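You operate a simulated robot arm through the tools that you are given. There is no shell and no other tool.

You run a simulated robot arm. Do the job below in one go: nothing can be reset, and whatever is moved stays where it is left.

TASK
Put things in order on the top of the brown table. At the end: the grey ring spanner is in the silver basket; the large yellow cap from the top of the brown table stands where the grey ring spanner stood; the white sign block (marked "Faulty") from the top of the brown table is on the brown small carton; the gold stand from the top of the brown table stands where the large yellow cap stood; whatever was shut is shut again. Leave all else as you found it, and nothing knocked over.

It is judged by the outcome, as a careful person would: the job done as asked, and still so three seconds after it is handed in. It fails if anything else is knocked over, pushed out of place, dropped, spilled or broken. A push-on lid holds only when it is set on centred and level and pressed home; a screw cap is set on level and turned clockwise until tight.

THE ROBOT
A 7-joint arm with a two-finger parallel gripper, fixed in place. Base frame: the origin is at the foot of the arm, x ahead of it, y to its left, z up; the work surface is at about z = 800. Units: mm, degrees, N and s.
With the tool pointing down near the work surface it reaches from about 240 to 680 mm from the base axis. Its first joint turns from -66.0 to 66.0 degrees. Payload 2.4 kg.
The TCP is the grasp point between the finger pads, 30 mm short of the fingertips. In the tool frame z runs along the fingers and y along their closing line. Largest opening 94 mm; finger width 28, thickness 10; the body of the gripper, 50 by 96 mm, starts 55 mm behind the TCP.
Orientation is told as [roll, pitch, yaw] about the base's x, y, z axes, in that order, counted from this pose: with the fingers straight down and closing along the base's y, the tool's x points along the base's -x, its y along +y and its z along -z.

THE INTERFACE
- The arm moves only by the tool arm_command. Its argument "increments" is text: rows parted by semicolons, each of 7 numbers parted by spaces: the shift along the base's x, y, z in mm, then the turn, a rotation vector about the base's x, y, z in degrees, then the opening, from 0 (shut) to 1 (fully open). In form: x y z ax ay az gripper; .... A call has 1 to 20 rows; each row shifts and turns the commanded pose from where the row before left it. A row lasts 0.2 s, in which the tool goes at most 50 mm and 8.6 degrees; a call with a longer step from one row to the next is refused whole, and so is a gripper value outside its range. Where a pose cannot be reached the arm comes as near as it can. A force on the tool above 40 N (or 10 N above the force at the start of the call, whichever is more), or a blocked arm, ends the call early, and 0.2 s more pass. The fingers move at their own pace (about 153 mm/s each) and stop on an object; they squeeze with about 35 N. The grip force told is the motor's: it shows also when the fingers shut on nothing. Time passes only in rows, and 0.2 s behind the last, so rows that do not move let the fingers close. The reply holds the time, the measured pose of the TCP, the force on the tool along the base axes, the opening and the grip force, in the units named above and with some noise, with the torque about the TCP (base axes, N m) and any sound that the robot's microphone picked up.
- Cameras (640 x 400 px; columns grow to the right, rows downward): "scene" is fixed at [36.7, 477.8, 1436.2]; the picture's right is [-0.74, -0.68, 0.00], its down [-0.44, 0.48, -0.75] and it looks along [0.51, -0.56, -0.66] (base axes); focal length 339 px, centre (320, 200). "wrist" rides on the gripper at [76, 14, -103] in the tool frame; the picture's right is [-0.18, 0.98, 0.00], its down [-0.75, -0.14, -0.64] and it looks along [-0.63, -0.12, 0.77] (tool axes); focal length 243 px, centre (320, 200). There is no depth. A picture from a camera that has moved, and an enlarged one, comes with that camera's place and axes in the base frame and with its lens.
- camera(camera): a new picture of that camera. The clock stands still meanwhile.
- inspect(camera, box): a new picture of the part [left, top, right, bottom] of that camera's present view, enlarged. The clock stands still meanwhile.
- sign_off(): hands the job in; it is judged then, once.

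Nothing tells you positions but the pictures and the camera data. Unless the task says otherwise, let go and move clear before handing in.

The tools are called after "Emit:" by a JSON object that holds its "fn" and its "kwargs". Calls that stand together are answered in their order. arm_command: Moves the arm, as the interface text tells. Its arguments: {"type":"object","properties":{"increments":{"type":"string"}},"required":["increments"]} The other tools are called the same way: camera (camera) takes a picture; inspect (camera, box) takes an enlarged picture of a part of a camera's view; sign_off () hands the job in.

At the start:

```text
clock: 0.0
tcp_pos: [455.7, 116.6, 1132.6]
orientation: [0.0, 0.1, 0.0]
contact_force: [-0.6, -0.3, 0.6]
wrist_torque: [-0.04, 0.01, 0.05]
gripper_width: 94.0
gripper_force: 0.0
```

scene: 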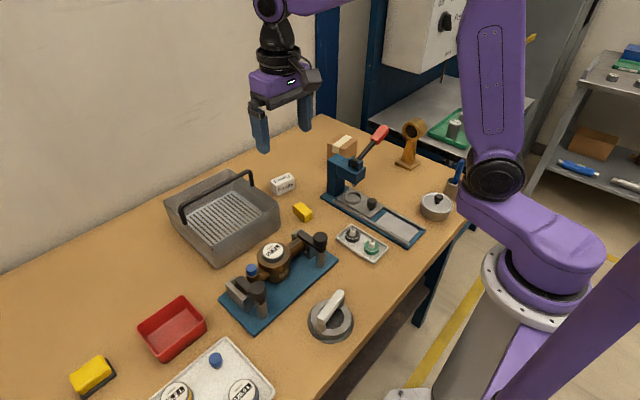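
wrist: 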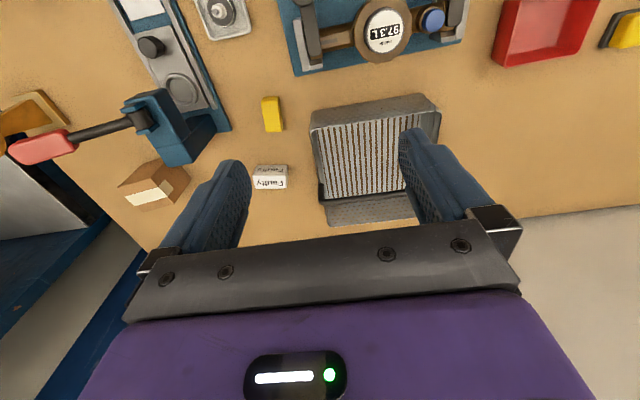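

I see the table with a grey/silver basket, yellow items, a Faulty sign block, a carton, a press and a gold stand. I'll look closer before moving anything.

Emit:
{"fn": "inspect", "kwargs": {"camera": "scene", "box": [160, 120, 320, 220]}}

Emit:
{"fn": "inspect", "kwargs": {"camera": "scene", "box": [310, 110, 470, 210]}}

Emit:
{"fn": "inspect", "kwargs": {"camera": "scene", "box": [200, 220, 360, 320]}}

Emit:
{"fn": "inspect", "kwargs": {"camera": "scene", "box": [60, 280, 280, 400]}}

Emit:
{"fn": "inspect", "kwargs": {"camera": "scene", "box": [300, 180, 480, 340]}}

Emit:
{"fn": "inspect", "kwargs": {"camera": "wrist", "box": [0, 0, 320, 220]}}

Emit:
{"fn": "inspect", "kwargs": {"camera": "wrist", "box": [240, 0, 640, 240]}}

Emit:
{"fn": "inspect", "kwargs": {"camera": "scene", "box": [400, 0, 640, 220]}}

```text
4.00 times, centred on (240, 170) of scene
camera zoom: at [36.7, 477.8, 1436.2], right [-0.74, -0.68, 0.0], down [-0.44, 0.48, -0.75], along [0.51, -0.56, -0.66], focal length 1357 px, centre (640, 320)
```

zoom: 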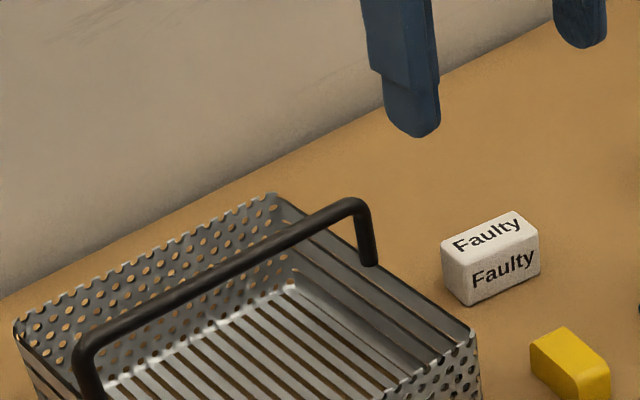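

```text
4.00 times, centred on (390, 160) of scene
camera zoom: at [36.7, 477.8, 1436.2], right [-0.74, -0.68, 0.0], down [-0.44, 0.48, -0.75], along [0.51, -0.56, -0.66], focal length 1357 px, centre (40, 360)
```

zoom: 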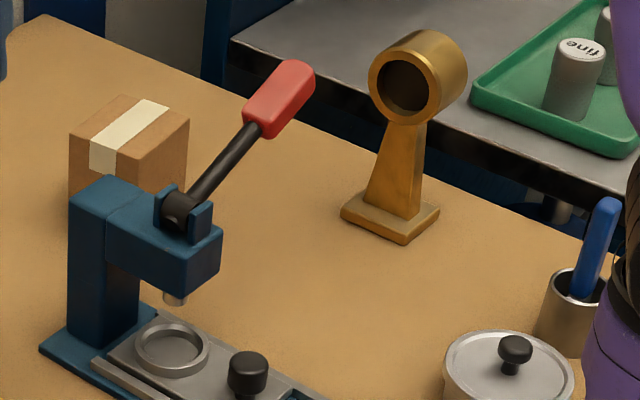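

```text
4.00 times, centred on (280, 270) of scene
camera zoom: at [36.7, 477.8, 1436.2], right [-0.74, -0.68, 0.0], down [-0.44, 0.48, -0.75], along [0.51, -0.56, -0.66], focal length 1357 px, centre (480, -80)
```

zoom: 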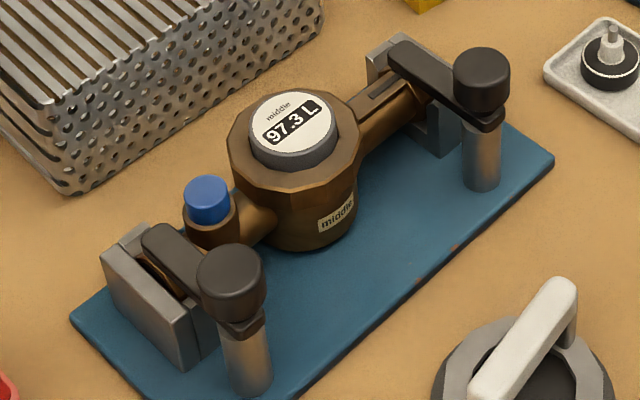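

```text
2.91 times, centred on (170, 340) of scene
camera zoom: at [36.7, 477.8, 1436.2], right [-0.74, -0.68, 0.0], down [-0.44, 0.48, -0.75], along [0.51, -0.56, -0.66], focal length 987 px, centre (756, -207)
```

zoom: 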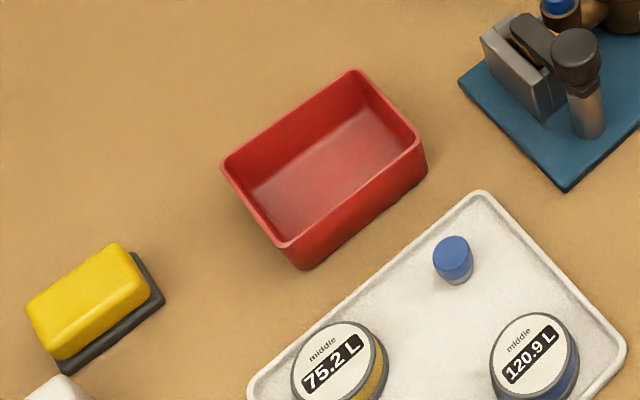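

```text
2.50 times, centred on (390, 260) of scene
camera zoom: at [36.7, 477.8, 1436.2], right [-0.74, -0.68, 0.0], down [-0.44, 0.48, -0.75], along [0.51, -0.56, -0.66], focal length 848 px, centre (145, 50)
```

zoom: 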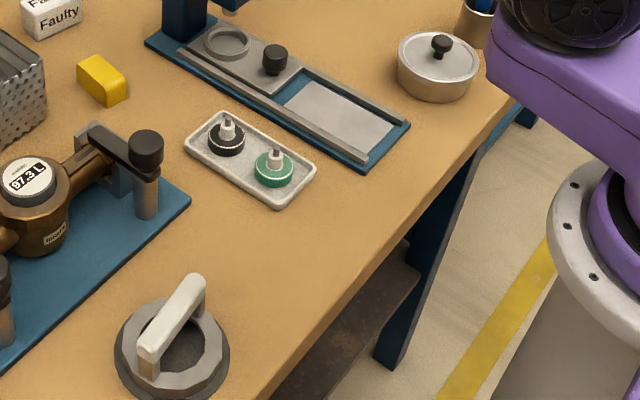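

```text
1.82 times, centred on (160, 110) of wrist
camera zoom: at [380.5, 130.3, 1235.3], right [0.18, 0.98, 0.0], down [0.75, -0.14, 0.64], along [0.63, -0.12, -0.77], focal length 441 px, centre (611, 364)
```

zoom: 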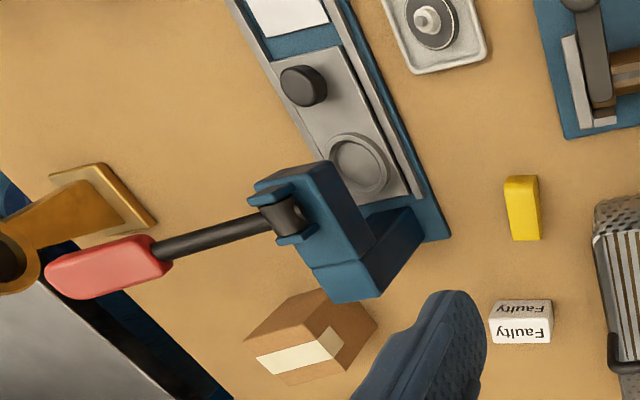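

```text
1.60 times, centred on (440, 120) of wrist
camera zoom: at [380.5, 130.3, 1235.3], right [0.18, 0.98, 0.0], down [0.75, -0.14, 0.64], along [0.63, -0.12, -0.77], focal length 388 px, centre (128, 328)
```

zoom: 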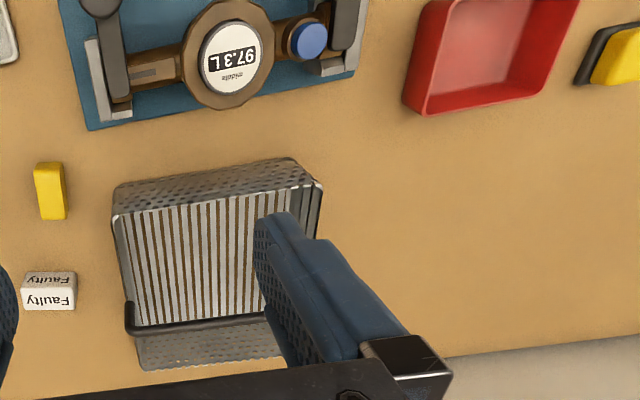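

```text
1.82 times, centred on (520, 110) of scene
camera zoom: at [36.7, 477.8, 1436.2], right [-0.74, -0.68, 0.0], down [-0.44, 0.48, -0.75], along [0.51, -0.56, -0.66], focal length 617 px, centre (-44, 364)
```

zoom: 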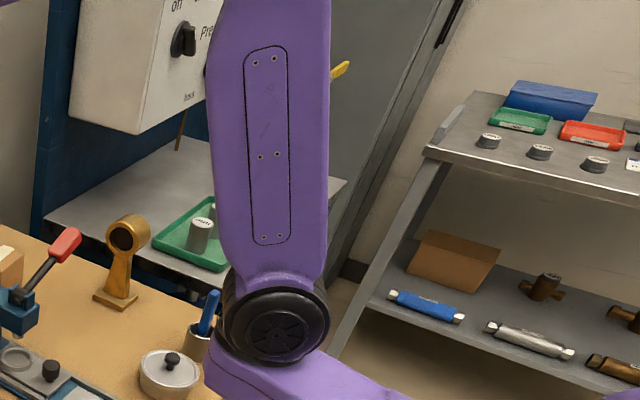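

The grey octagonal ring with the white bar handle at about (265, 196) looks like the ring spanner, but I can't yet identify the large yellow cap. I'll turn the arm left and look at the rest of the table.

Emit:
{"fn": "arm_command", "kwargs": {"increments": "-20 25 0 0 0 8 1;-20 25 0 0 0 8 1;-20 25 0 0 0 8 1;-20 25 0 0 0 8 1;-20 25 0 0 0 8 1;-20 25 0 0 0 8 1;0 0 0 0 0 0 1"}}

Emit:
{"fn": "camera", "kwargs": {"camera": "wrist"}}

Emit:
{"fn": "camera", "kwargs": {"camera": "scene"}}

```text
clock: 1.6
tcp_pos: [335.3, 267.4, 1134.7]
orientation: [0.1, 0.0, 48.1]
contact_force: [0.2, -0.4, -0.2]
wrist_torque: [0.03, -0.01, 0.01]
gripper_width: 93.9
gripper_force: 0.0
```

```text
taken
camera wrist: at [276.1, 220.7, 1237.1], right [-0.61, 0.79, 0.0], down [0.61, 0.47, 0.64], along [0.51, 0.39, -0.77], focal length 243 px, centre (320, 200)
```

wrist: 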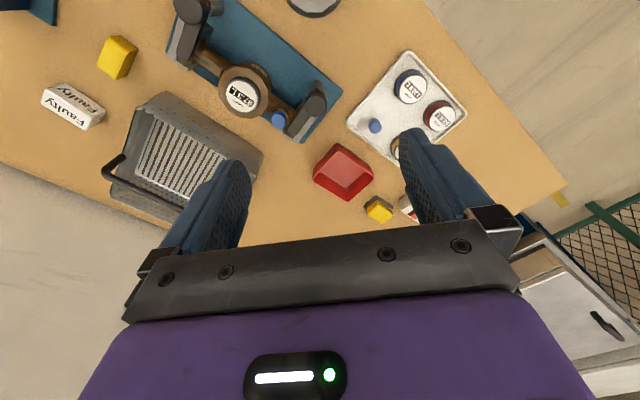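

```text
taken
```

scene: 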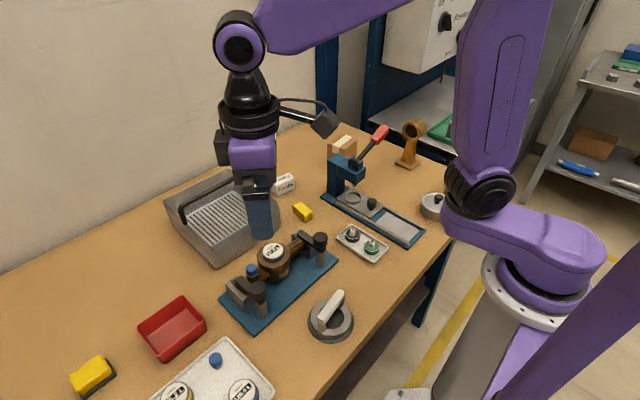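

The table's left end holds a tray with registers, a sponge-like block and something half-hidden behind the finger. I'll shift sideways for a clearer view.

Emit:
{"fn": "arm_command", "kwargs": {"increments": "-20 20 0 0 0 8 1;-20 20 0 0 0 8 1;-10 20 0 0 0 8 1;0 30 0 0 0 0 1;0 0 0 0 0 0 1"}}

Emit:
{"fn": "camera", "kwargs": {"camera": "wrist"}}

Emit:
{"fn": "inspect", "kwargs": {"camera": "wrist", "box": [160, 40, 480, 240]}}

```text
clock: 2.8
tcp_pos: [284.5, 357.9, 1133.5]
orientation: [0.0, -0.1, 72.1]
contact_force: [-0.3, -0.3, -0.6]
wrist_torque: [0.02, 0.01, -0.01]
gripper_width: 94.1
gripper_force: 0.0
```

```text
taken
camera wrist: at [248.7, 289.6, 1236.1], right [-0.88, 0.48, 0.0], down [0.37, 0.67, 0.64], along [0.31, 0.56, -0.77], focal length 243 px, centre (320, 200)
```

wrist: 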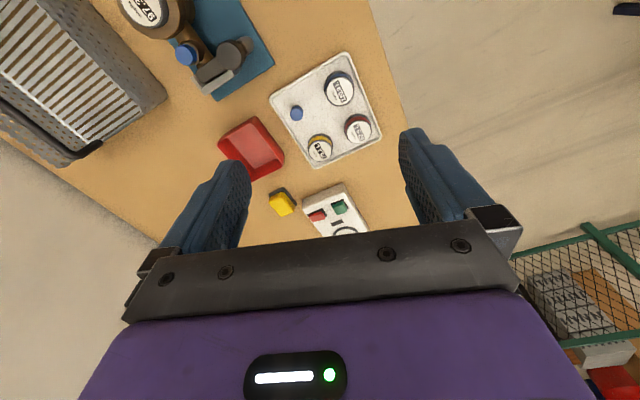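

```text
2.00 times, centred on (320, 140) of wrist
camera zoom: at [248.7, 289.6, 1236.1], right [-0.88, 0.48, 0.0], down [0.37, 0.67, 0.64], along [0.31, 0.56, -0.77], focal length 485 px, centre (320, 320)
```

zoom: 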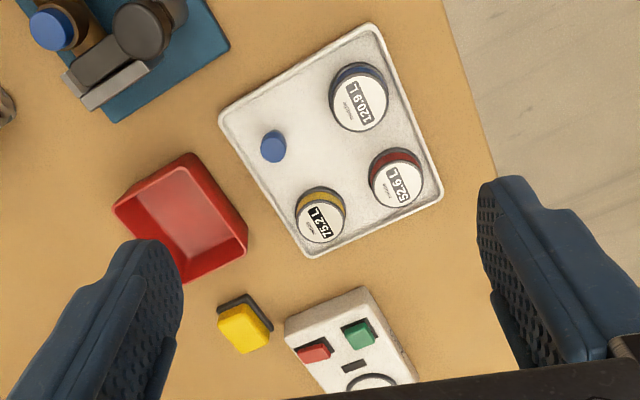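

Nothing like a large yellow cap at this end. I'll swing to the right side of the table.

Emit:
{"fn": "arm_command", "kwargs": {"increments": "10 -45 0 0 0 -8 1;10 -45 0 0 0 -8 1;10 -45 0 0 0 -8 1;10 -45 0 0 0 -8 1;10 -45 0 0 0 -8 1;10 -45 0 0 0 -8 1;0 -45 0 0 0 -8 1;0 -45 0 0 0 -8 1;0 -40 0 0 0 -8 1;0 -40 0 0 0 -8 1;0 -10 0 0 0 -8 1;0 0 0 0 0 -8 1;0 0 0 0 0 0 1"}}

Emit:
{"fn": "camera", "kwargs": {"camera": "wrist"}}

Emit:
{"fn": "camera", "kwargs": {"camera": "scene"}}

```text
clock: 5.6
tcp_pos: [344.7, -93.2, 1133.4]
orientation: [0.0, 0.0, -24.1]
contact_force: [0.1, 0.7, -0.2]
wrist_torque: [0.0, -0.01, 0.02]
gripper_width: 94.0
gripper_force: 0.0
```

```text
taken
camera wrist: at [282.3, -49.6, 1235.4], right [0.57, 0.82, 0.0], down [0.63, -0.44, 0.64], along [0.53, -0.37, -0.77], focal length 243 px, centre (320, 200)
```

wrist: 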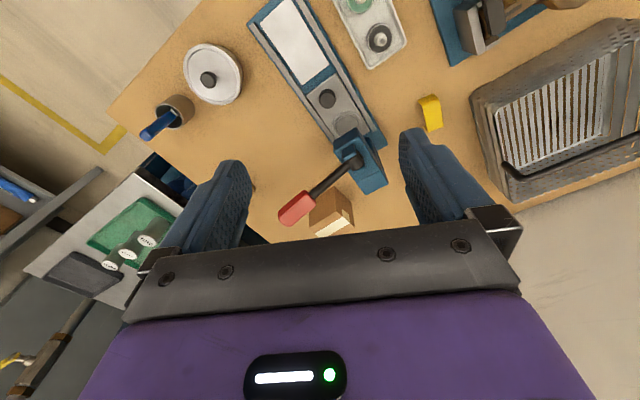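

```text
taken
```

scene: 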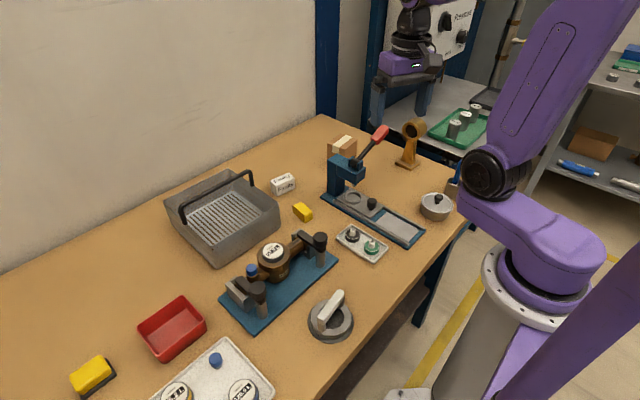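

I still need to tell which yellow object is the "large yellow cap". I'll zoom in on the candidates.

Emit:
{"fn": "inspect", "kwargs": {"camera": "wrist", "box": [400, 80, 480, 140]}}

Emit:
{"fn": "inspect", "kwargs": {"camera": "wrist", "box": [130, 20, 290, 140]}}

Emit:
{"fn": "inspect", "kwargs": {"camera": "scene", "box": [280, 190, 330, 230]}}

Emit:
{"fn": "inspect", "kwargs": {"camera": "scene", "box": [150, 330, 280, 400]}}

Emit:
{"fn": "inspect", "kwargs": {"camera": "scene", "box": [40, 330, 140, 400]}}

Emit:
{"fn": "inspect", "kwargs": {"camera": "scene", "box": [300, 280, 370, 350]}}

Emit:
{"fn": "inspect", "kwargs": {"camera": "scene", "box": [330, 220, 400, 270]}}

Emit:
{"fn": "inspect", "kwargs": {"camera": "wrist", "box": [0, 160, 240, 370]}}

```text
6.67 times, centred on (440, 110) of wrist
camera zoom: at [282.3, -49.6, 1235.4], right [0.57, 0.82, 0.0], down [0.63, -0.44, 0.64], along [0.53, -0.37, -0.77], focal length 1618 px, centre (-480, 800)
```

zoom: 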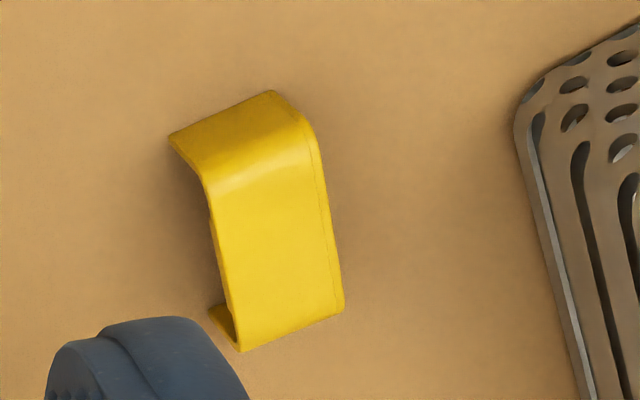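

```text
3.33 times, centred on (210, 80) of wrist
camera zoom: at [282.3, -49.6, 1235.4], right [0.57, 0.82, 0.0], down [0.63, -0.44, 0.64], along [0.53, -0.37, -0.77], focal length 809 px, centre (687, 600)
```

zoom: 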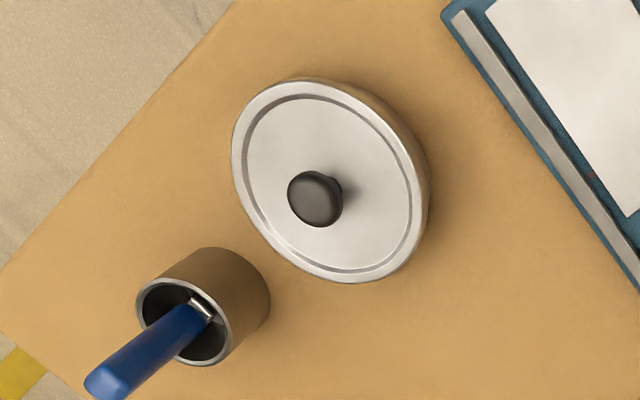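

```text
10.00 times, centred on (305, 210) of scene
camera zoom: at [36.7, 477.8, 1436.2], right [-0.74, -0.68, 0.0], down [-0.44, 0.48, -0.75], along [0.51, -0.56, -0.66], focal length 3393 px, centre (470, 100)
```

zoom: 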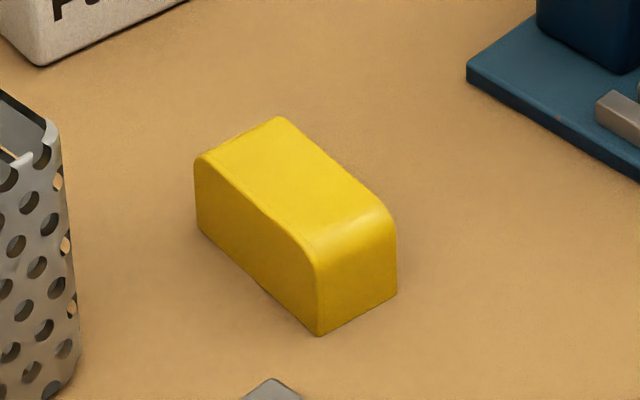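

```text
4.92 times, centred on (215, 365) of scene
camera zoom: at [36.7, 477.8, 1436.2], right [-0.74, -0.68, 0.0], down [-0.44, 0.48, -0.75], along [0.51, -0.56, -0.66], focal length 1670 px, centre (837, -612)
```

zoom: 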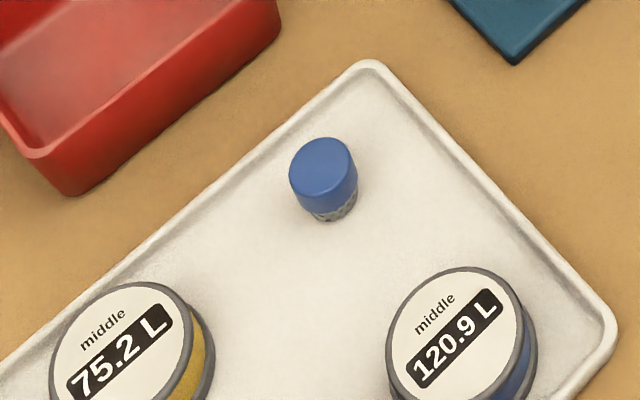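

```text
5.71 times, centred on (90, 365) of scene
camera zoom: at [36.7, 477.8, 1436.2], right [-0.74, -0.68, 0.0], down [-0.44, 0.48, -0.75], along [0.51, -0.56, -0.66], focal length 1939 px, centre (1634, -743)
```

zoom: 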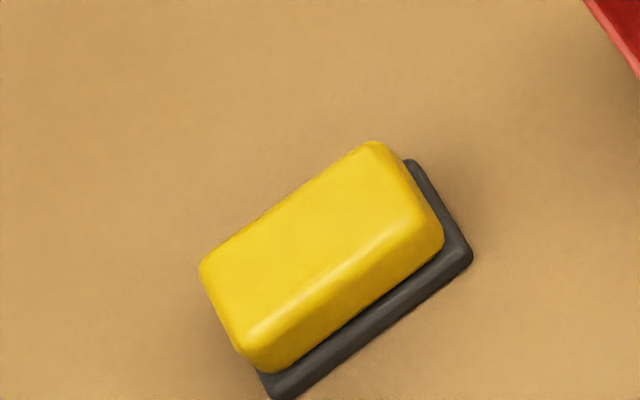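

```text
5.71 times, centred on (335, 315) of scene
camera zoom: at [36.7, 477.8, 1436.2], right [-0.74, -0.68, 0.0], down [-0.44, 0.48, -0.75], along [0.51, -0.56, -0.66], focal length 1939 px, centre (234, -457)
```

zoom: 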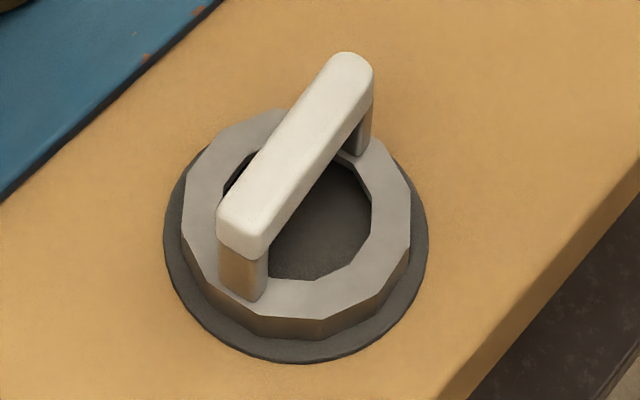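

```text
8.00 times, centred on (365, 245) of scene
camera zoom: at [36.7, 477.8, 1436.2], right [-0.74, -0.68, 0.0], down [-0.44, 0.48, -0.75], along [0.51, -0.56, -0.66], focal length 2715 px, centre (-40, -160)
```

zoom: 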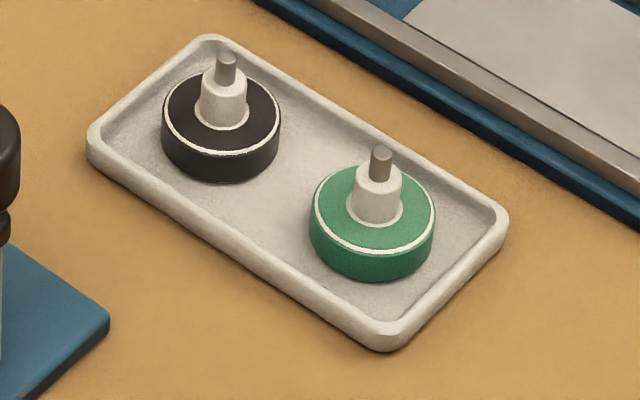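

```text
1.90 times, centred on (120, 265) of wrist
camera zoom: at [282.3, -49.6, 1235.4], right [0.57, 0.82, 0.0], down [0.63, -0.44, 0.64], along [0.53, -0.37, -0.77], focal length 462 px, centre (701, 76)
```

zoom: 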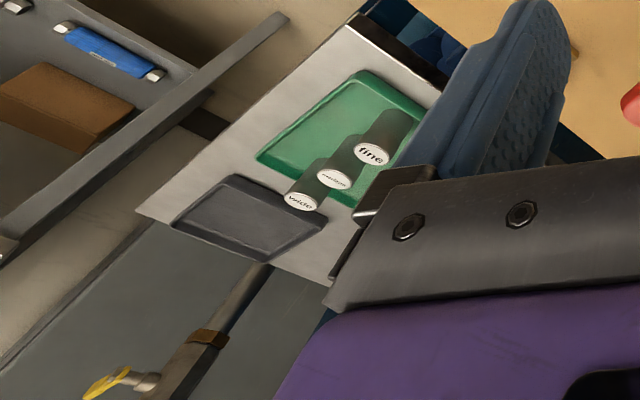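

The small yellow piece near (525, 9) is a hollow cover open on one side, so it's a strong candidate for the yellow cap. I'll bring the wrist camera closer to it.

Emit:
{"fn": "arm_command", "kwargs": {"increments": "20 20 -20 0 0 6 1;20 20 -25 0 0 6 1;20 20 -25 0 0 6 1;20 20 -25 0 0 6.1 1;15 13 -25 0 0 0 1;0 0 -25 0 0 0 1;0 0 0 0 0 0 1"}}

Emit:
{"fn": "camera", "kwargs": {"camera": "wrist"}}

```text
clock: 7.2
tcp_pos: [441.8, -1.4, 988.7]
orientation: [-0.1, -0.1, 0.1]
contact_force: [0.5, 0.3, 0.0]
wrist_torque: [-0.01, -0.05, 0.01]
gripper_width: 94.2
gripper_force: 0.0
```

```text
taken
camera wrist: at [366.8, 12.2, 1091.7], right [0.18, 0.98, 0.0], down [0.75, -0.14, 0.64], along [0.63, -0.12, -0.77], focal length 243 px, centre (320, 200)
```

wrist: 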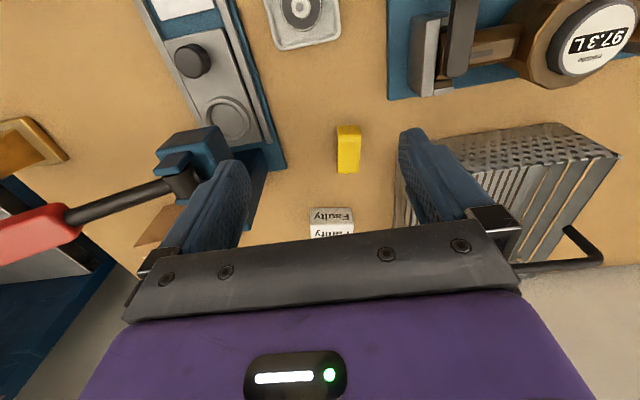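

Emit:
{"fn": "inspect", "kwargs": {"camera": "wrist", "box": [300, 110, 396, 182]}}

Emit:
{"fn": "inspect", "kwargs": {"camera": "wrist", "box": [390, 0, 640, 110]}}

Emit:
{"fn": "inspect", "kwargs": {"camera": "wrist", "box": [0, 0, 300, 260]}}

```text
5.56 times, centred on (348, 146) of wrist
camera zoom: at [366.8, 12.2, 1091.7], right [0.18, 0.98, 0.0], down [0.75, -0.14, 0.64], along [0.63, -0.12, -0.77], focal length 1348 px, centre (164, 500)
```

zoom: 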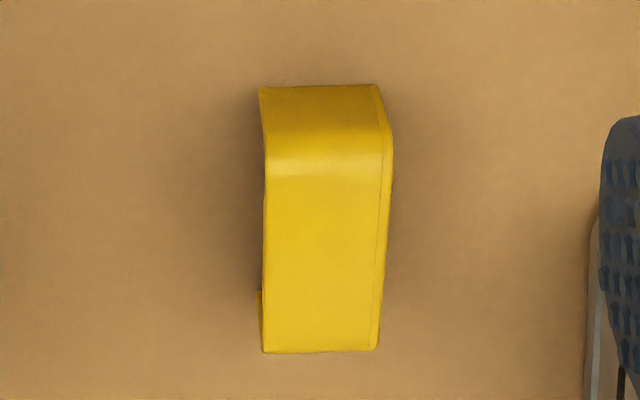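

```text
2.56 times, centred on (515, 55) of wrist
camera zoom: at [366.8, 12.2, 1091.7], right [0.18, 0.98, 0.0], down [0.75, -0.14, 0.64], along [0.63, -0.12, -0.77], focal length 621 px, centre (-179, 571)
```

zoom: 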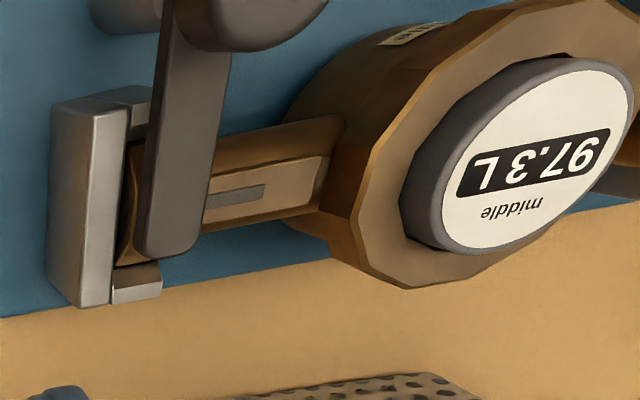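

```text
1.54 times, centred on (150, 130) of wrist
camera zoom: at [366.8, 12.2, 1091.7], right [0.18, 0.98, 0.0], down [0.75, -0.14, 0.64], along [0.63, -0.12, -0.77], focal length 373 px, centre (582, 308)
```

zoom: 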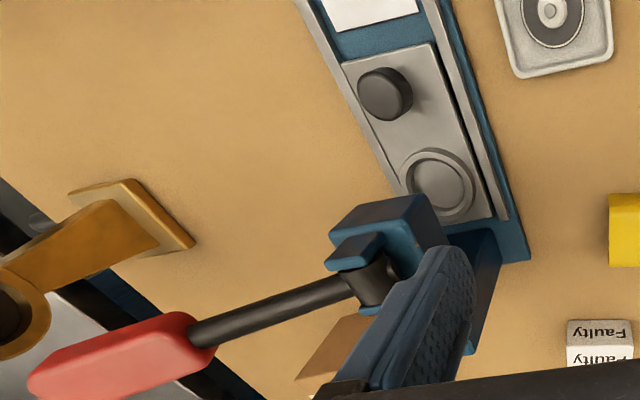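

The yellow U-shaped cover at about (523, 13) is the only cap-like yellow thing standing directly on the table, so I take it as the large yellow cap. Next I need the basket and spanner geometry in detail.

Emit:
{"fn": "inspect", "kwargs": {"camera": "scene", "box": [155, 160, 295, 270]}}

Emit:
{"fn": "arm_command", "kwargs": {"increments": "-30 35 20 0 0 0 1;-30 35 20 0 0 0 1;-30 35 20 0 0 0 1;-30 35 20 0 0 0 1;-10 35 20 0 0 0 1;0 0 0 0 0 0 1"}}

Emit:
{"fn": "camera", "kwargs": {"camera": "wrist"}}

```text
3.64 times, centred on (225, 215) of scene
camera zoom: at [36.7, 477.8, 1436.2], right [-0.74, -0.68, 0.0], down [-0.44, 0.48, -0.75], along [0.51, -0.56, -0.66], focal length 1234 px, centre (666, 146)
```

zoom: 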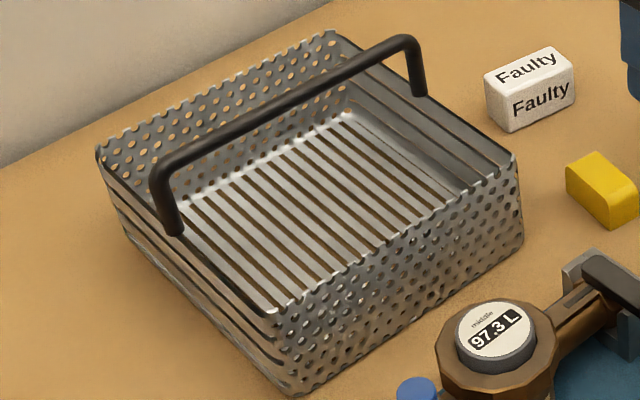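

```text
refused: row 1 steps farther than a row can; nothing moved
```

```text
taken
camera wrist: at [366.8, 12.2, 1091.7], right [0.18, 0.98, 0.0], down [0.75, -0.14, 0.64], along [0.63, -0.12, -0.77], focal length 243 px, centre (320, 200)
```

wrist: 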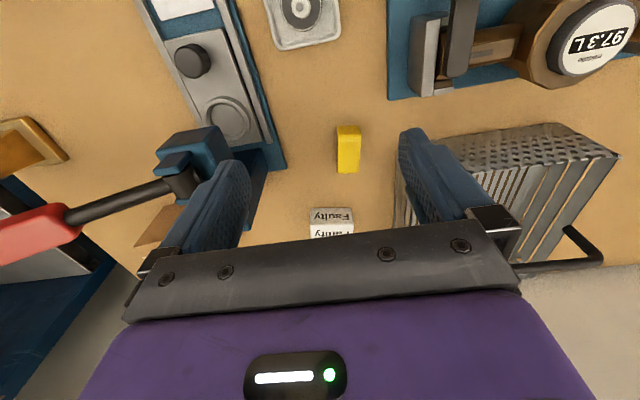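

The basket spans about x 539–755, y 80–272 with its handle upright across x≈647, so its near half is free. Next I'll go over the spanner with the gripper turned to close across its bar, and look closely.

Emit:
{"fn": "arm_command", "kwargs": {"increments": "-16 13 5 0 0 8.2 1;-16 13 5 0 0 8.2 1;-16 13 5 0 0 8.2 1;-16 13 5 0 0 8.2 1;-16 13 0 0 0 8.2 1;-16 13 0 0 0 8.2 1;-16 13 0 0 0 8.2 1;-16 13 0 0 0 8.2 1;-16 13 0 0 0 8.2 1;-16 13 0 0 0 8.1 1;-16 13 0 0 0 8.1 1;0 0 0 0 0 0 1"}}

Emit:
{"fn": "camera", "kwargs": {"camera": "wrist"}}

Emit:
{"fn": "camera", "kwargs": {"camera": "scene"}}

```text
clock: 9.8
tcp_pos: [263.9, 142.6, 1006.7]
orientation: [0.0, -0.1, 90.3]
contact_force: [-0.1, -0.4, 0.5]
wrist_torque: [0.02, -0.01, -0.03]
gripper_width: 93.9
gripper_force: 0.0
```

```text
taken
camera wrist: at [251.2, 66.4, 1110.6], right [-0.98, 0.18, 0.0], down [0.14, 0.75, 0.64], along [0.12, 0.63, -0.77], focal length 243 px, centre (320, 200)
```

wrist: 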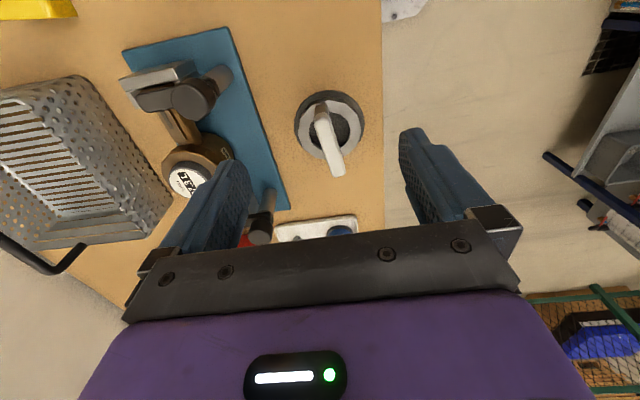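

```text
taken
```

scene: 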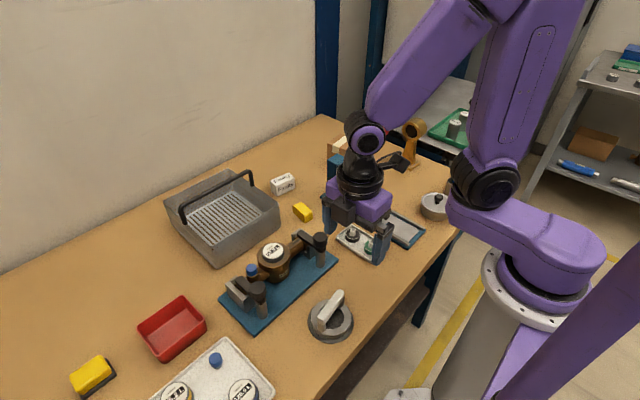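

Emit:
{"fn": "inspect", "kwargs": {"camera": "wrist", "box": [270, 70, 400, 190]}}

```text
3.33 times, centred on (335, 130) of wrist
camera zoom: at [251.2, 66.4, 1110.6], right [-0.98, 0.18, 0.0], down [0.14, 0.75, 0.64], along [0.12, 0.63, -0.77], focal length 809 px, centre (270, 433)
```

zoom: 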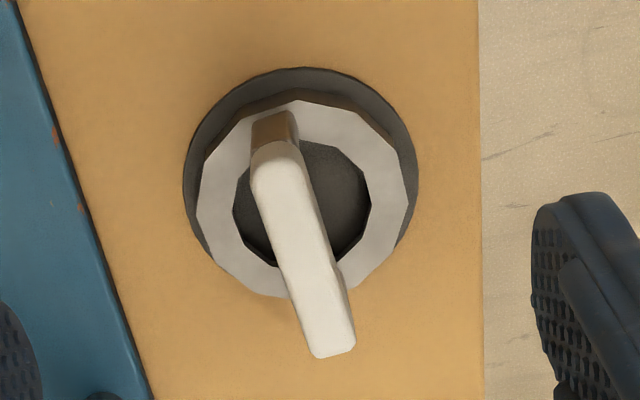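

The spanner's ring sits at about (262, 198), with its bar running almost along y, turned about 5.5°, and its top near z 863. I'll line up, go down over the bar and check before closing.

Emit:
{"fn": "arm_command", "kwargs": {"increments": "-1 27 0 0 0 5.2 0.55;-1 27 -20 0 0 0 0.55;0 0 -40 0 0 0 0.55;0 0 -30 0 0 0 0.55;0 0 -20 0 0 0 0.55;0 0 0 0 0 0 0.55"}}

Emit:
{"fn": "camera", "kwargs": {"camera": "wrist"}}

Emit:
{"fn": "inspect", "kwargs": {"camera": "scene", "box": [280, 230, 400, 350]}}

```text
clock: 11.2
tcp_pos: [261.4, 196.1, 896.4]
orientation: [0.0, 0.0, 95.3]
contact_force: [0.2, 0.1, 0.2]
wrist_torque: [0.0, -0.02, 0.03]
gripper_width: 51.7
gripper_force: 0.1
```

```text
taken
camera wrist: at [255.7, 118.2, 999.5], right [-1.0, 0.09, 0.0], down [0.07, 0.76, 0.64], along [0.06, 0.64, -0.77], focal length 243 px, centre (320, 200)
```

wrist: 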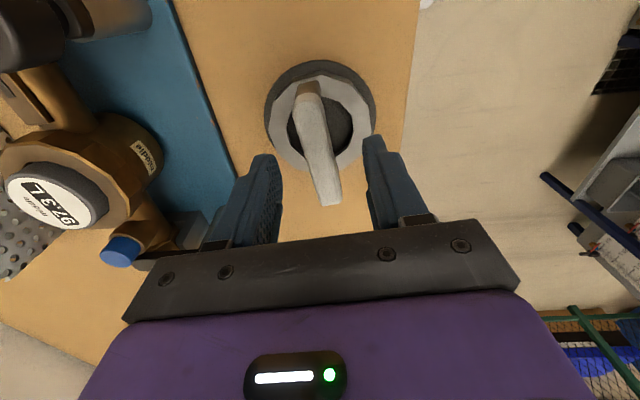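

```text
3.33 times, centred on (340, 290) of scene
camera zoom: at [36.7, 477.8, 1436.2], right [-0.74, -0.68, 0.0], down [-0.44, 0.48, -0.75], along [0.51, -0.56, -0.66], focal length 1131 px, centre (253, -100)
```

zoom: 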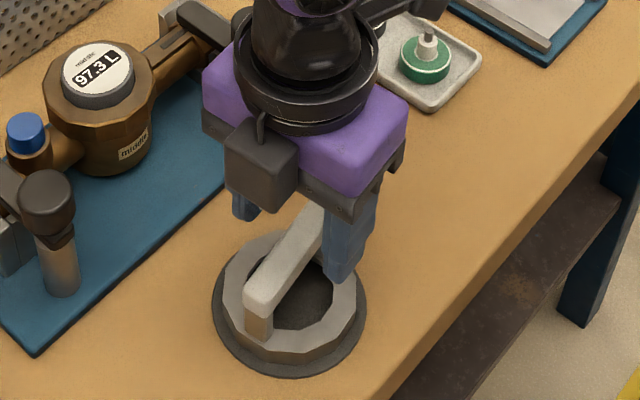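

The fingers straddle the bar properly. I'll go down to the bar and close.

Emit:
{"fn": "arm_command", "kwargs": {"increments": "1 0 -20 0 0 0 0.55;0 0 -18 0 0 0 0.55;0 0 0 0 0 0 0.55;0 0 0 0 0 0 0;0 0 0 0 0 0 0;0 0 0 0 0 0 0"}}

Emit:
{"fn": "inspect", "kwargs": {"camera": "scene", "box": [280, 230, 400, 350]}}

```text
clock: 12.6
tcp_pos: [262.9, 195.0, 859.6]
orientation: [0.1, 0.0, 95.3]
contact_force: [0.4, 0.1, -1.7]
wrist_torque: [-0.04, -0.03, -0.03]
gripper_width: 21.9
gripper_force: 35.1
```

```text
3.33 times, centred on (340, 290) of scene
camera zoom: at [36.7, 477.8, 1436.2], right [-0.74, -0.68, 0.0], down [-0.44, 0.48, -0.75], along [0.51, -0.56, -0.66], focal length 1131 px, centre (253, -100)
```

zoom: 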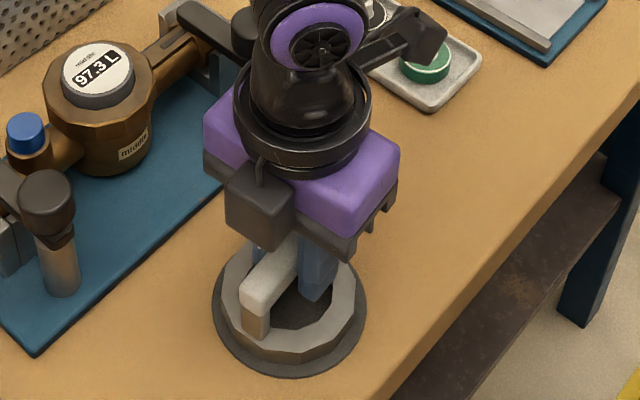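

The bar is gripped at 21.9 mm with 35 N. I'll lift gently and see what comes up with it.

Emit:
{"fn": "arm_command", "kwargs": {"increments": "0 0 5 0 0 0 0;0 0 10 0 0 0 0;0 0 20 0 0 0 0;0 0 30 0 0 0 0;0 0 0 0 0 0 0"}}

Emit:
{"fn": "inspect", "kwargs": {"camera": "scene", "box": [280, 230, 400, 350]}}

Emit:
{"fn": "camera", "kwargs": {"camera": "wrist"}}

```text
clock: 13.8
tcp_pos: [261.7, 196.1, 924.4]
orientation: [-0.1, 0.0, 95.3]
contact_force: [-0.1, -0.6, -2.4]
wrist_torque: [-0.01, -0.01, -0.02]
gripper_width: 22.3
gripper_force: 34.8
```

```text
3.33 times, centred on (340, 290) of scene
camera zoom: at [36.7, 477.8, 1436.2], right [-0.74, -0.68, 0.0], down [-0.44, 0.48, -0.75], along [0.51, -0.56, -0.66], focal length 1131 px, centre (253, -100)
```

zoom: 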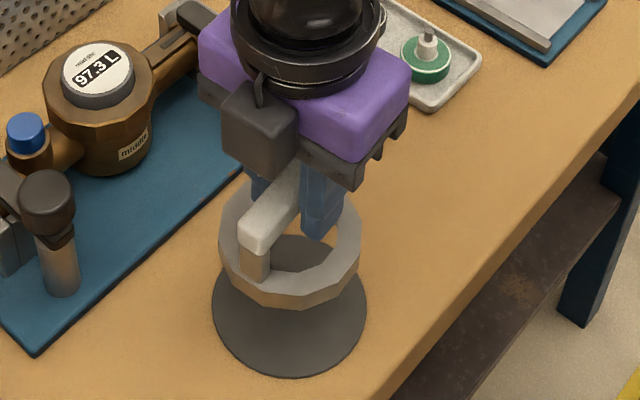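

```text
taken
camera wrist: at [256.4, 119.0, 1027.1], right [-1.0, 0.09, 0.0], down [0.07, 0.76, 0.64], along [0.06, 0.64, -0.77], focal length 243 px, centre (320, 200)
```

wrist: 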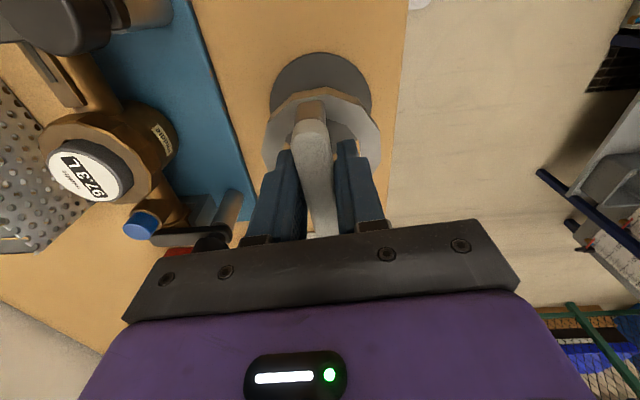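

Only the ring spanner came up; a thin dark mat stays behind, which marks where the cap goes. I'll carry the spanner high over the fixture to the near half of the basket, turning it so the gripper body clears the handle.

Emit:
{"fn": "arm_command", "kwargs": {"increments": "0 0 40 0 0 0 0;0 0 45 0 0 0 0;27.5 -1.3 0 0 0 -8 0;27.5 -1.3 0 0 0 -8 0;27.5 -1.3 0 0 0 -8 0;27.5 -1.3 0 0 0 -8 0;27.5 -1.3 0 0 0 -8 0;27.5 -1.3 0 0 0 -8 0;27.5 -1.3 0 0 0 -8 0;27.5 -1.3 0 0 0 -8 0;27.5 -1.3 0 0 0 -8 0;27.5 -1.3 0 0 0 -8 0;27.5 -1.3 0 0 0 -8 0;27.5 -1.7 0 0 0 -7.3 0;0 0 0 0 0 0 0"}}

Emit:
{"fn": "camera", "kwargs": {"camera": "scene"}}

Emit:
{"fn": "camera", "kwargs": {"camera": "wrist"}}

```text
clock: 17.0
tcp_pos: [592.7, 180.6, 1010.0]
orientation: [0.0, -0.1, -0.1]
contact_force: [0.3, 0.7, -2.0]
wrist_torque: [0.02, 0.01, 0.03]
gripper_width: 22.0
gripper_force: 35.6
```

```text
taken
```

scene: 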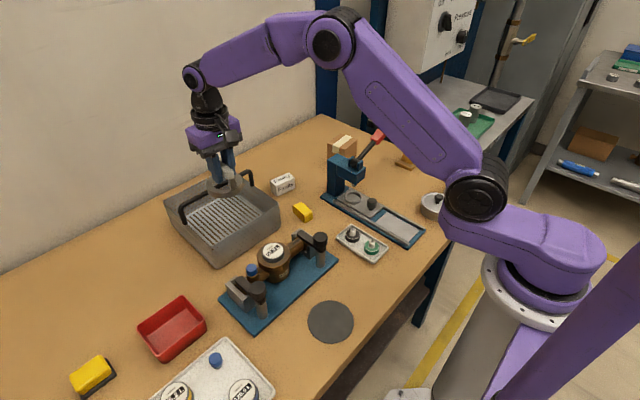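

```text
taken
camera wrist: at [518.2, 194.7, 1112.7], right [0.19, 0.98, 0.0], down [0.75, -0.14, 0.64], along [0.63, -0.12, -0.77], focal length 243 px, centre (320, 200)
```

wrist: 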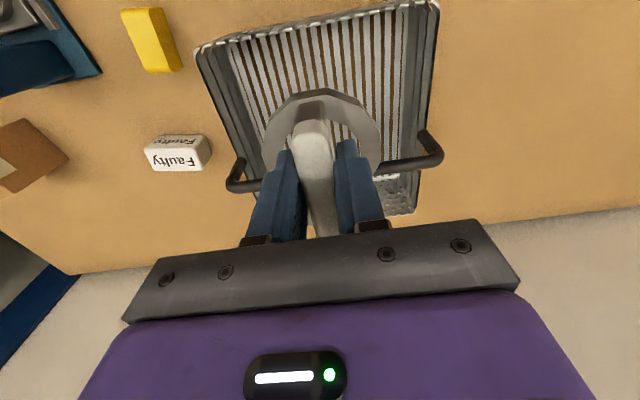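

The spanner hangs over the near half of the basket between the wall and the handle. I'll shift it back slightly and lower it, slowing at the end.

Emit:
{"fn": "arm_command", "kwargs": {"increments": "-5 0 -20 0 0 0 0;0 0 -30 0 0 0 0;0 0 -30 0 0 0 0;0 0 0 0 0 0 0"}}

Emit:
{"fn": "inspect", "kwargs": {"camera": "scene", "box": [155, 110, 295, 270]}}

Emit:
{"fn": "camera", "kwargs": {"camera": "wrist"}}

```text
clock: 17.8
tcp_pos: [588.7, 185.2, 949.0]
orientation: [0.1, -0.5, 0.1]
contact_force: [-6.3, 0.2, 8.8]
wrist_torque: [-0.33, -0.51, -0.18]
gripper_width: 22.2
gripper_force: 34.9
stopped in row 3: the force on the tool passed its limit at 75 N (the readings are from after the stop); the commanded pose is now the measured one
```

```text
2.50 times, centred on (225, 190) of scene
camera zoom: at [36.3, 477.8, 1436.2], right [-0.74, -0.68, 0.0], down [-0.44, 0.48, -0.75], along [0.51, -0.56, -0.66], focal length 848 px, centre (558, 225)
```

zoom: 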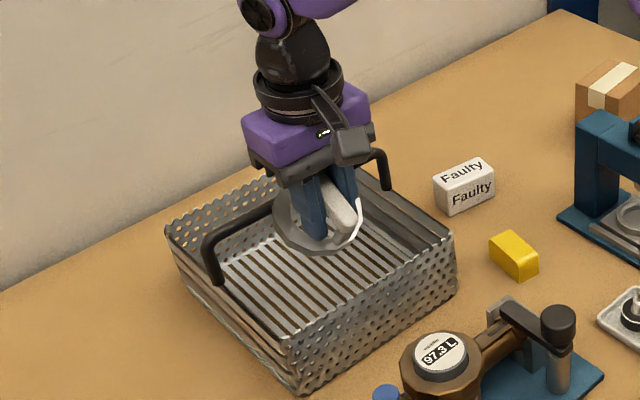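

```text
taken
camera wrist: at [513.1, 196.9, 1051.0], right [0.18, 0.98, 0.0], down [0.75, -0.14, 0.65], along [0.64, -0.12, -0.76], focal length 243 px, centre (320, 200)
```

wrist: 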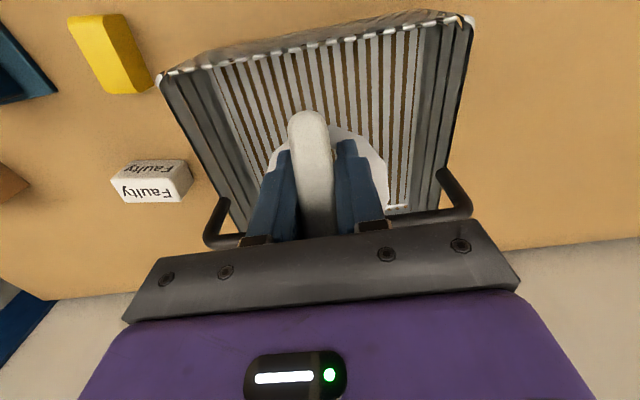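

The spanner caught the basket handle and tilted in the grip. I'll back straight up and check both the basket and the spanner.

Emit:
{"fn": "arm_command", "kwargs": {"increments": "0 0 10 0 0 0 0;0 0 25 0 0 0 0;0 0 30 0 0 0 0;0 0 0 0 0 0 0"}}

Emit:
{"fn": "camera", "kwargs": {"camera": "scene"}}

Emit:
{"fn": "inspect", "kwargs": {"camera": "scene", "box": [155, 110, 295, 270]}}

Emit:
{"fn": "camera", "kwargs": {"camera": "wrist"}}

```text
clock: 18.8
tcp_pos: [590.1, 181.8, 1011.8]
orientation: [0.1, -0.4, 0.1]
contact_force: [0.7, 0.2, -2.1]
wrist_torque: [-0.01, 0.04, -0.03]
gripper_width: 22.0
gripper_force: 35.0
```

```text
taken
```

scene: 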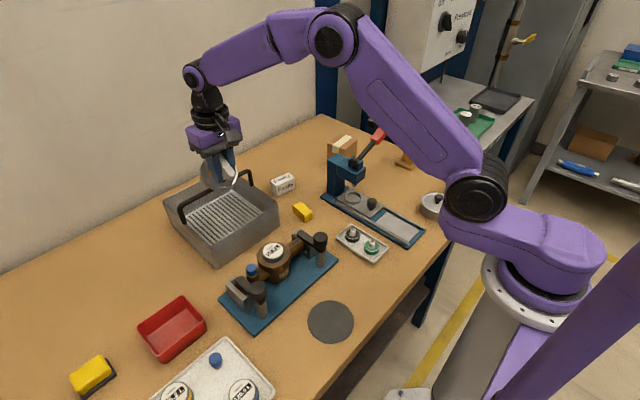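

```text
2.50 times, centred on (225, 190) of scene
camera zoom: at [36.7, 477.8, 1436.2], right [-0.74, -0.68, 0.0], down [-0.44, 0.48, -0.75], along [0.51, -0.56, -0.66], focal length 848 px, centre (558, 225)
```

zoom: 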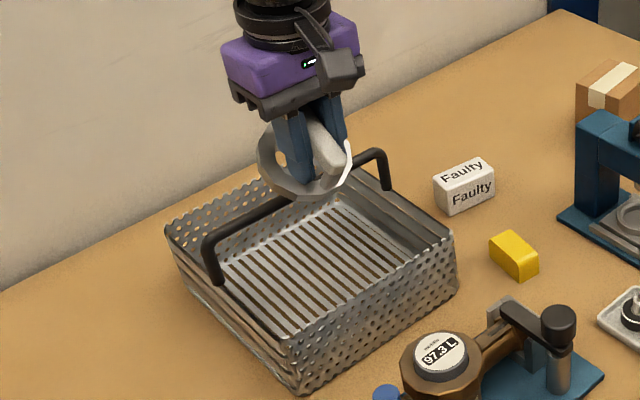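

```text
taken
camera wrist: at [513.9, 196.1, 1115.5], right [0.18, 0.98, 0.0], down [0.75, -0.14, 0.65], along [0.64, -0.12, -0.76], focal length 243 px, centre (320, 200)
```

wrist: 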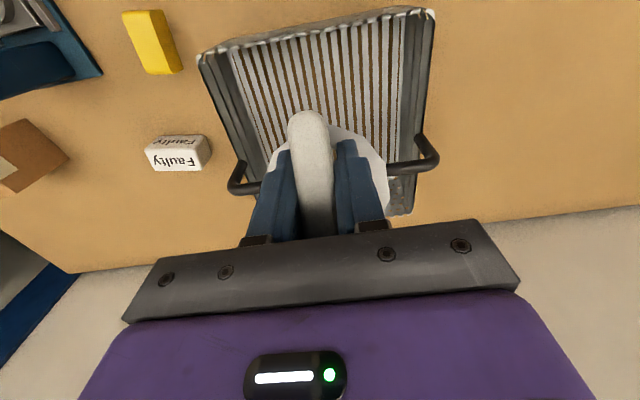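

Emit:
{"fn": "inspect", "kwargs": {"camera": "scene", "box": [155, 160, 295, 270]}}

```text
3.64 times, centred on (225, 215) of scene
camera zoom: at [36.7, 477.8, 1436.2], right [-0.74, -0.68, 0.0], down [-0.44, 0.48, -0.75], along [0.51, -0.56, -0.66], focal length 1234 px, centre (666, 146)
```

zoom: 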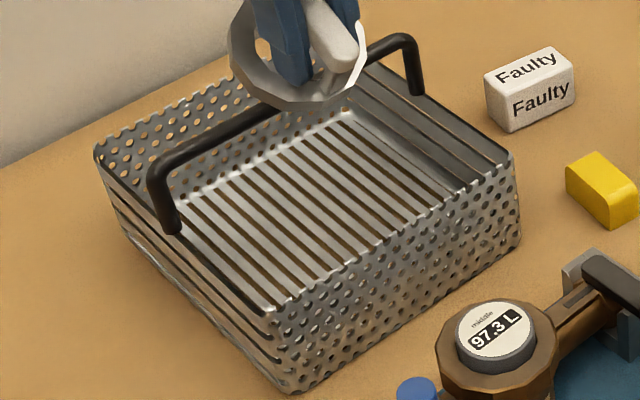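

The basket moved at most about 2 mm, but the spanner has pivoted in the fingers. The handle turns out to be nearer and higher than I took it to be (x≈637, top z≈932). I'll look at how the spanner hangs now.

Emit:
{"fn": "inspect", "kwargs": {"camera": "scene", "box": [180, 120, 260, 200]}}

Emit:
{"fn": "inspect", "kwargs": {"camera": "wrist", "box": [220, 90, 440, 240]}}

```text
5.00 times, centred on (220, 160) of scene
camera zoom: at [36.7, 477.8, 1436.2], right [-0.74, -0.68, 0.0], down [-0.44, 0.48, -0.75], along [0.51, -0.56, -0.66], focal length 1697 px, centre (820, 400)
```

zoom: 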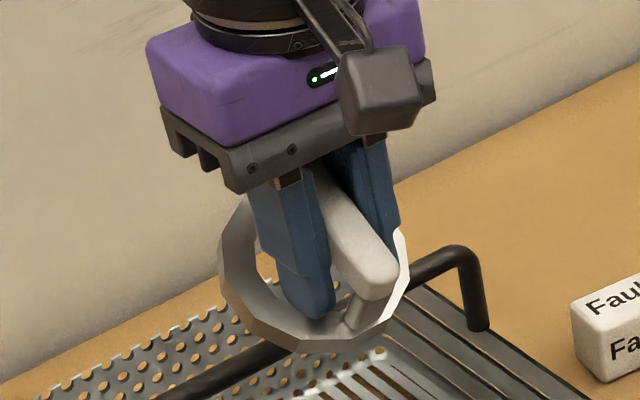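

```text
2.67 times, centred on (330, 165) of wrist
camera zoom: at [513.9, 196.1, 1115.5], right [0.18, 0.98, 0.0], down [0.75, -0.14, 0.65], along [0.64, -0.12, -0.76], focal length 647 px, centre (293, 293)
```

zoom: 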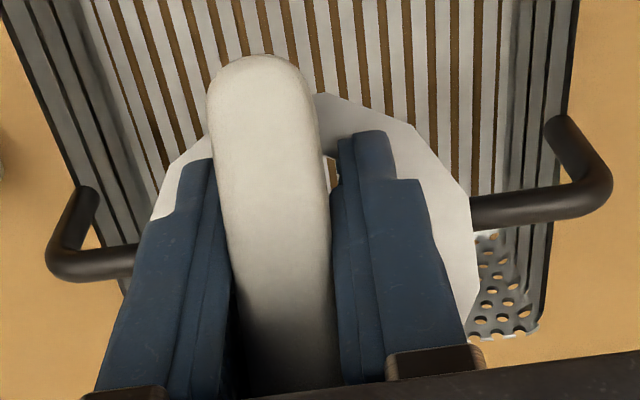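

The spanner is tilted about 35° in the grip. I'll take it to the bare patch of table around (290, 95), lean the tool to match, set it flat, and regrip it squarely.

Emit:
{"fn": "arm_command", "kwargs": {"increments": "0 0 25 0 0 0 0;-37.5 -11 0 0 0 0 0;-37.5 -11 0 0 0 0 0;-37.5 -11 0 0 0 0 0;-37.5 -11 0 0 0 0 0;-37.5 -11 0 0 0 0 0;-37.5 -11 0 0 0 0 0;-37.5 -11 0 0 0 0 0;-37.5 -10 0 0 0 0 0;0 0 -20 0 8 0 0;0 0 -20 0 8 0 0;0 0 -20 0 8 0 0;0 0 0 0 0 0 0"}}

Emit:
{"fn": "camera", "kwargs": {"camera": "scene"}}

Emit:
{"fn": "inspect", "kwargs": {"camera": "scene", "box": [260, 150, 440, 350]}}

Emit:
{"fn": "camera", "kwargs": {"camera": "wrist"}}

```text
clock: 21.6
tcp_pos: [298.7, 98.3, 977.9]
orientation: [0.2, 23.6, 0.0]
contact_force: [-0.4, 0.7, -2.4]
wrist_torque: [-0.02, 0.04, -0.01]
gripper_width: 22.0
gripper_force: 34.6
out of reach, approached as far as the arm can: row 9
```

```text
taken
```

scene: 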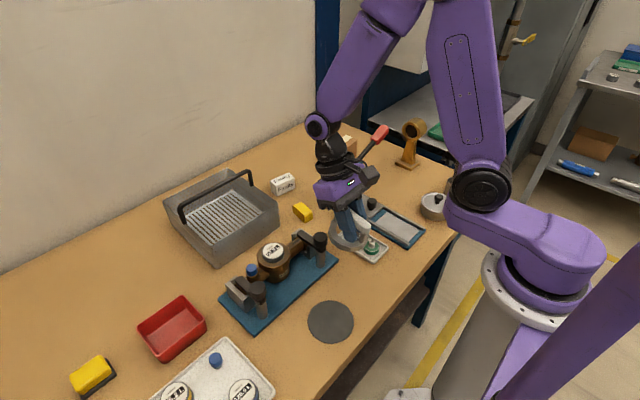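

```text
2.00 times, centred on (350, 250) of scene
camera zoom: at [36.7, 477.8, 1436.2], right [-0.74, -0.68, 0.0], down [-0.44, 0.48, -0.75], along [0.51, -0.56, -0.66], focal length 679 px, centre (260, 100)
```

zoom: 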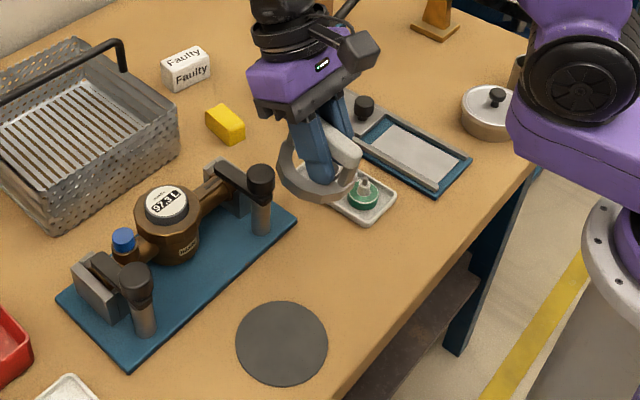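

```text
taken
camera wrist: at [271.7, 111.4, 1103.2], right [0.17, 0.98, -0.07], down [0.95, -0.14, 0.29], along [0.27, -0.12, -0.96], focal length 243 px, centre (320, 200)
```

wrist: 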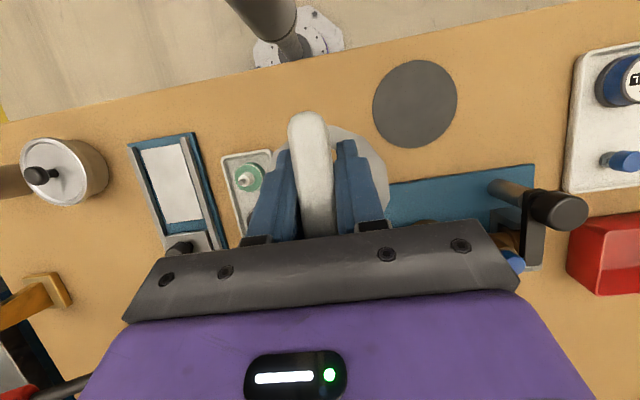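

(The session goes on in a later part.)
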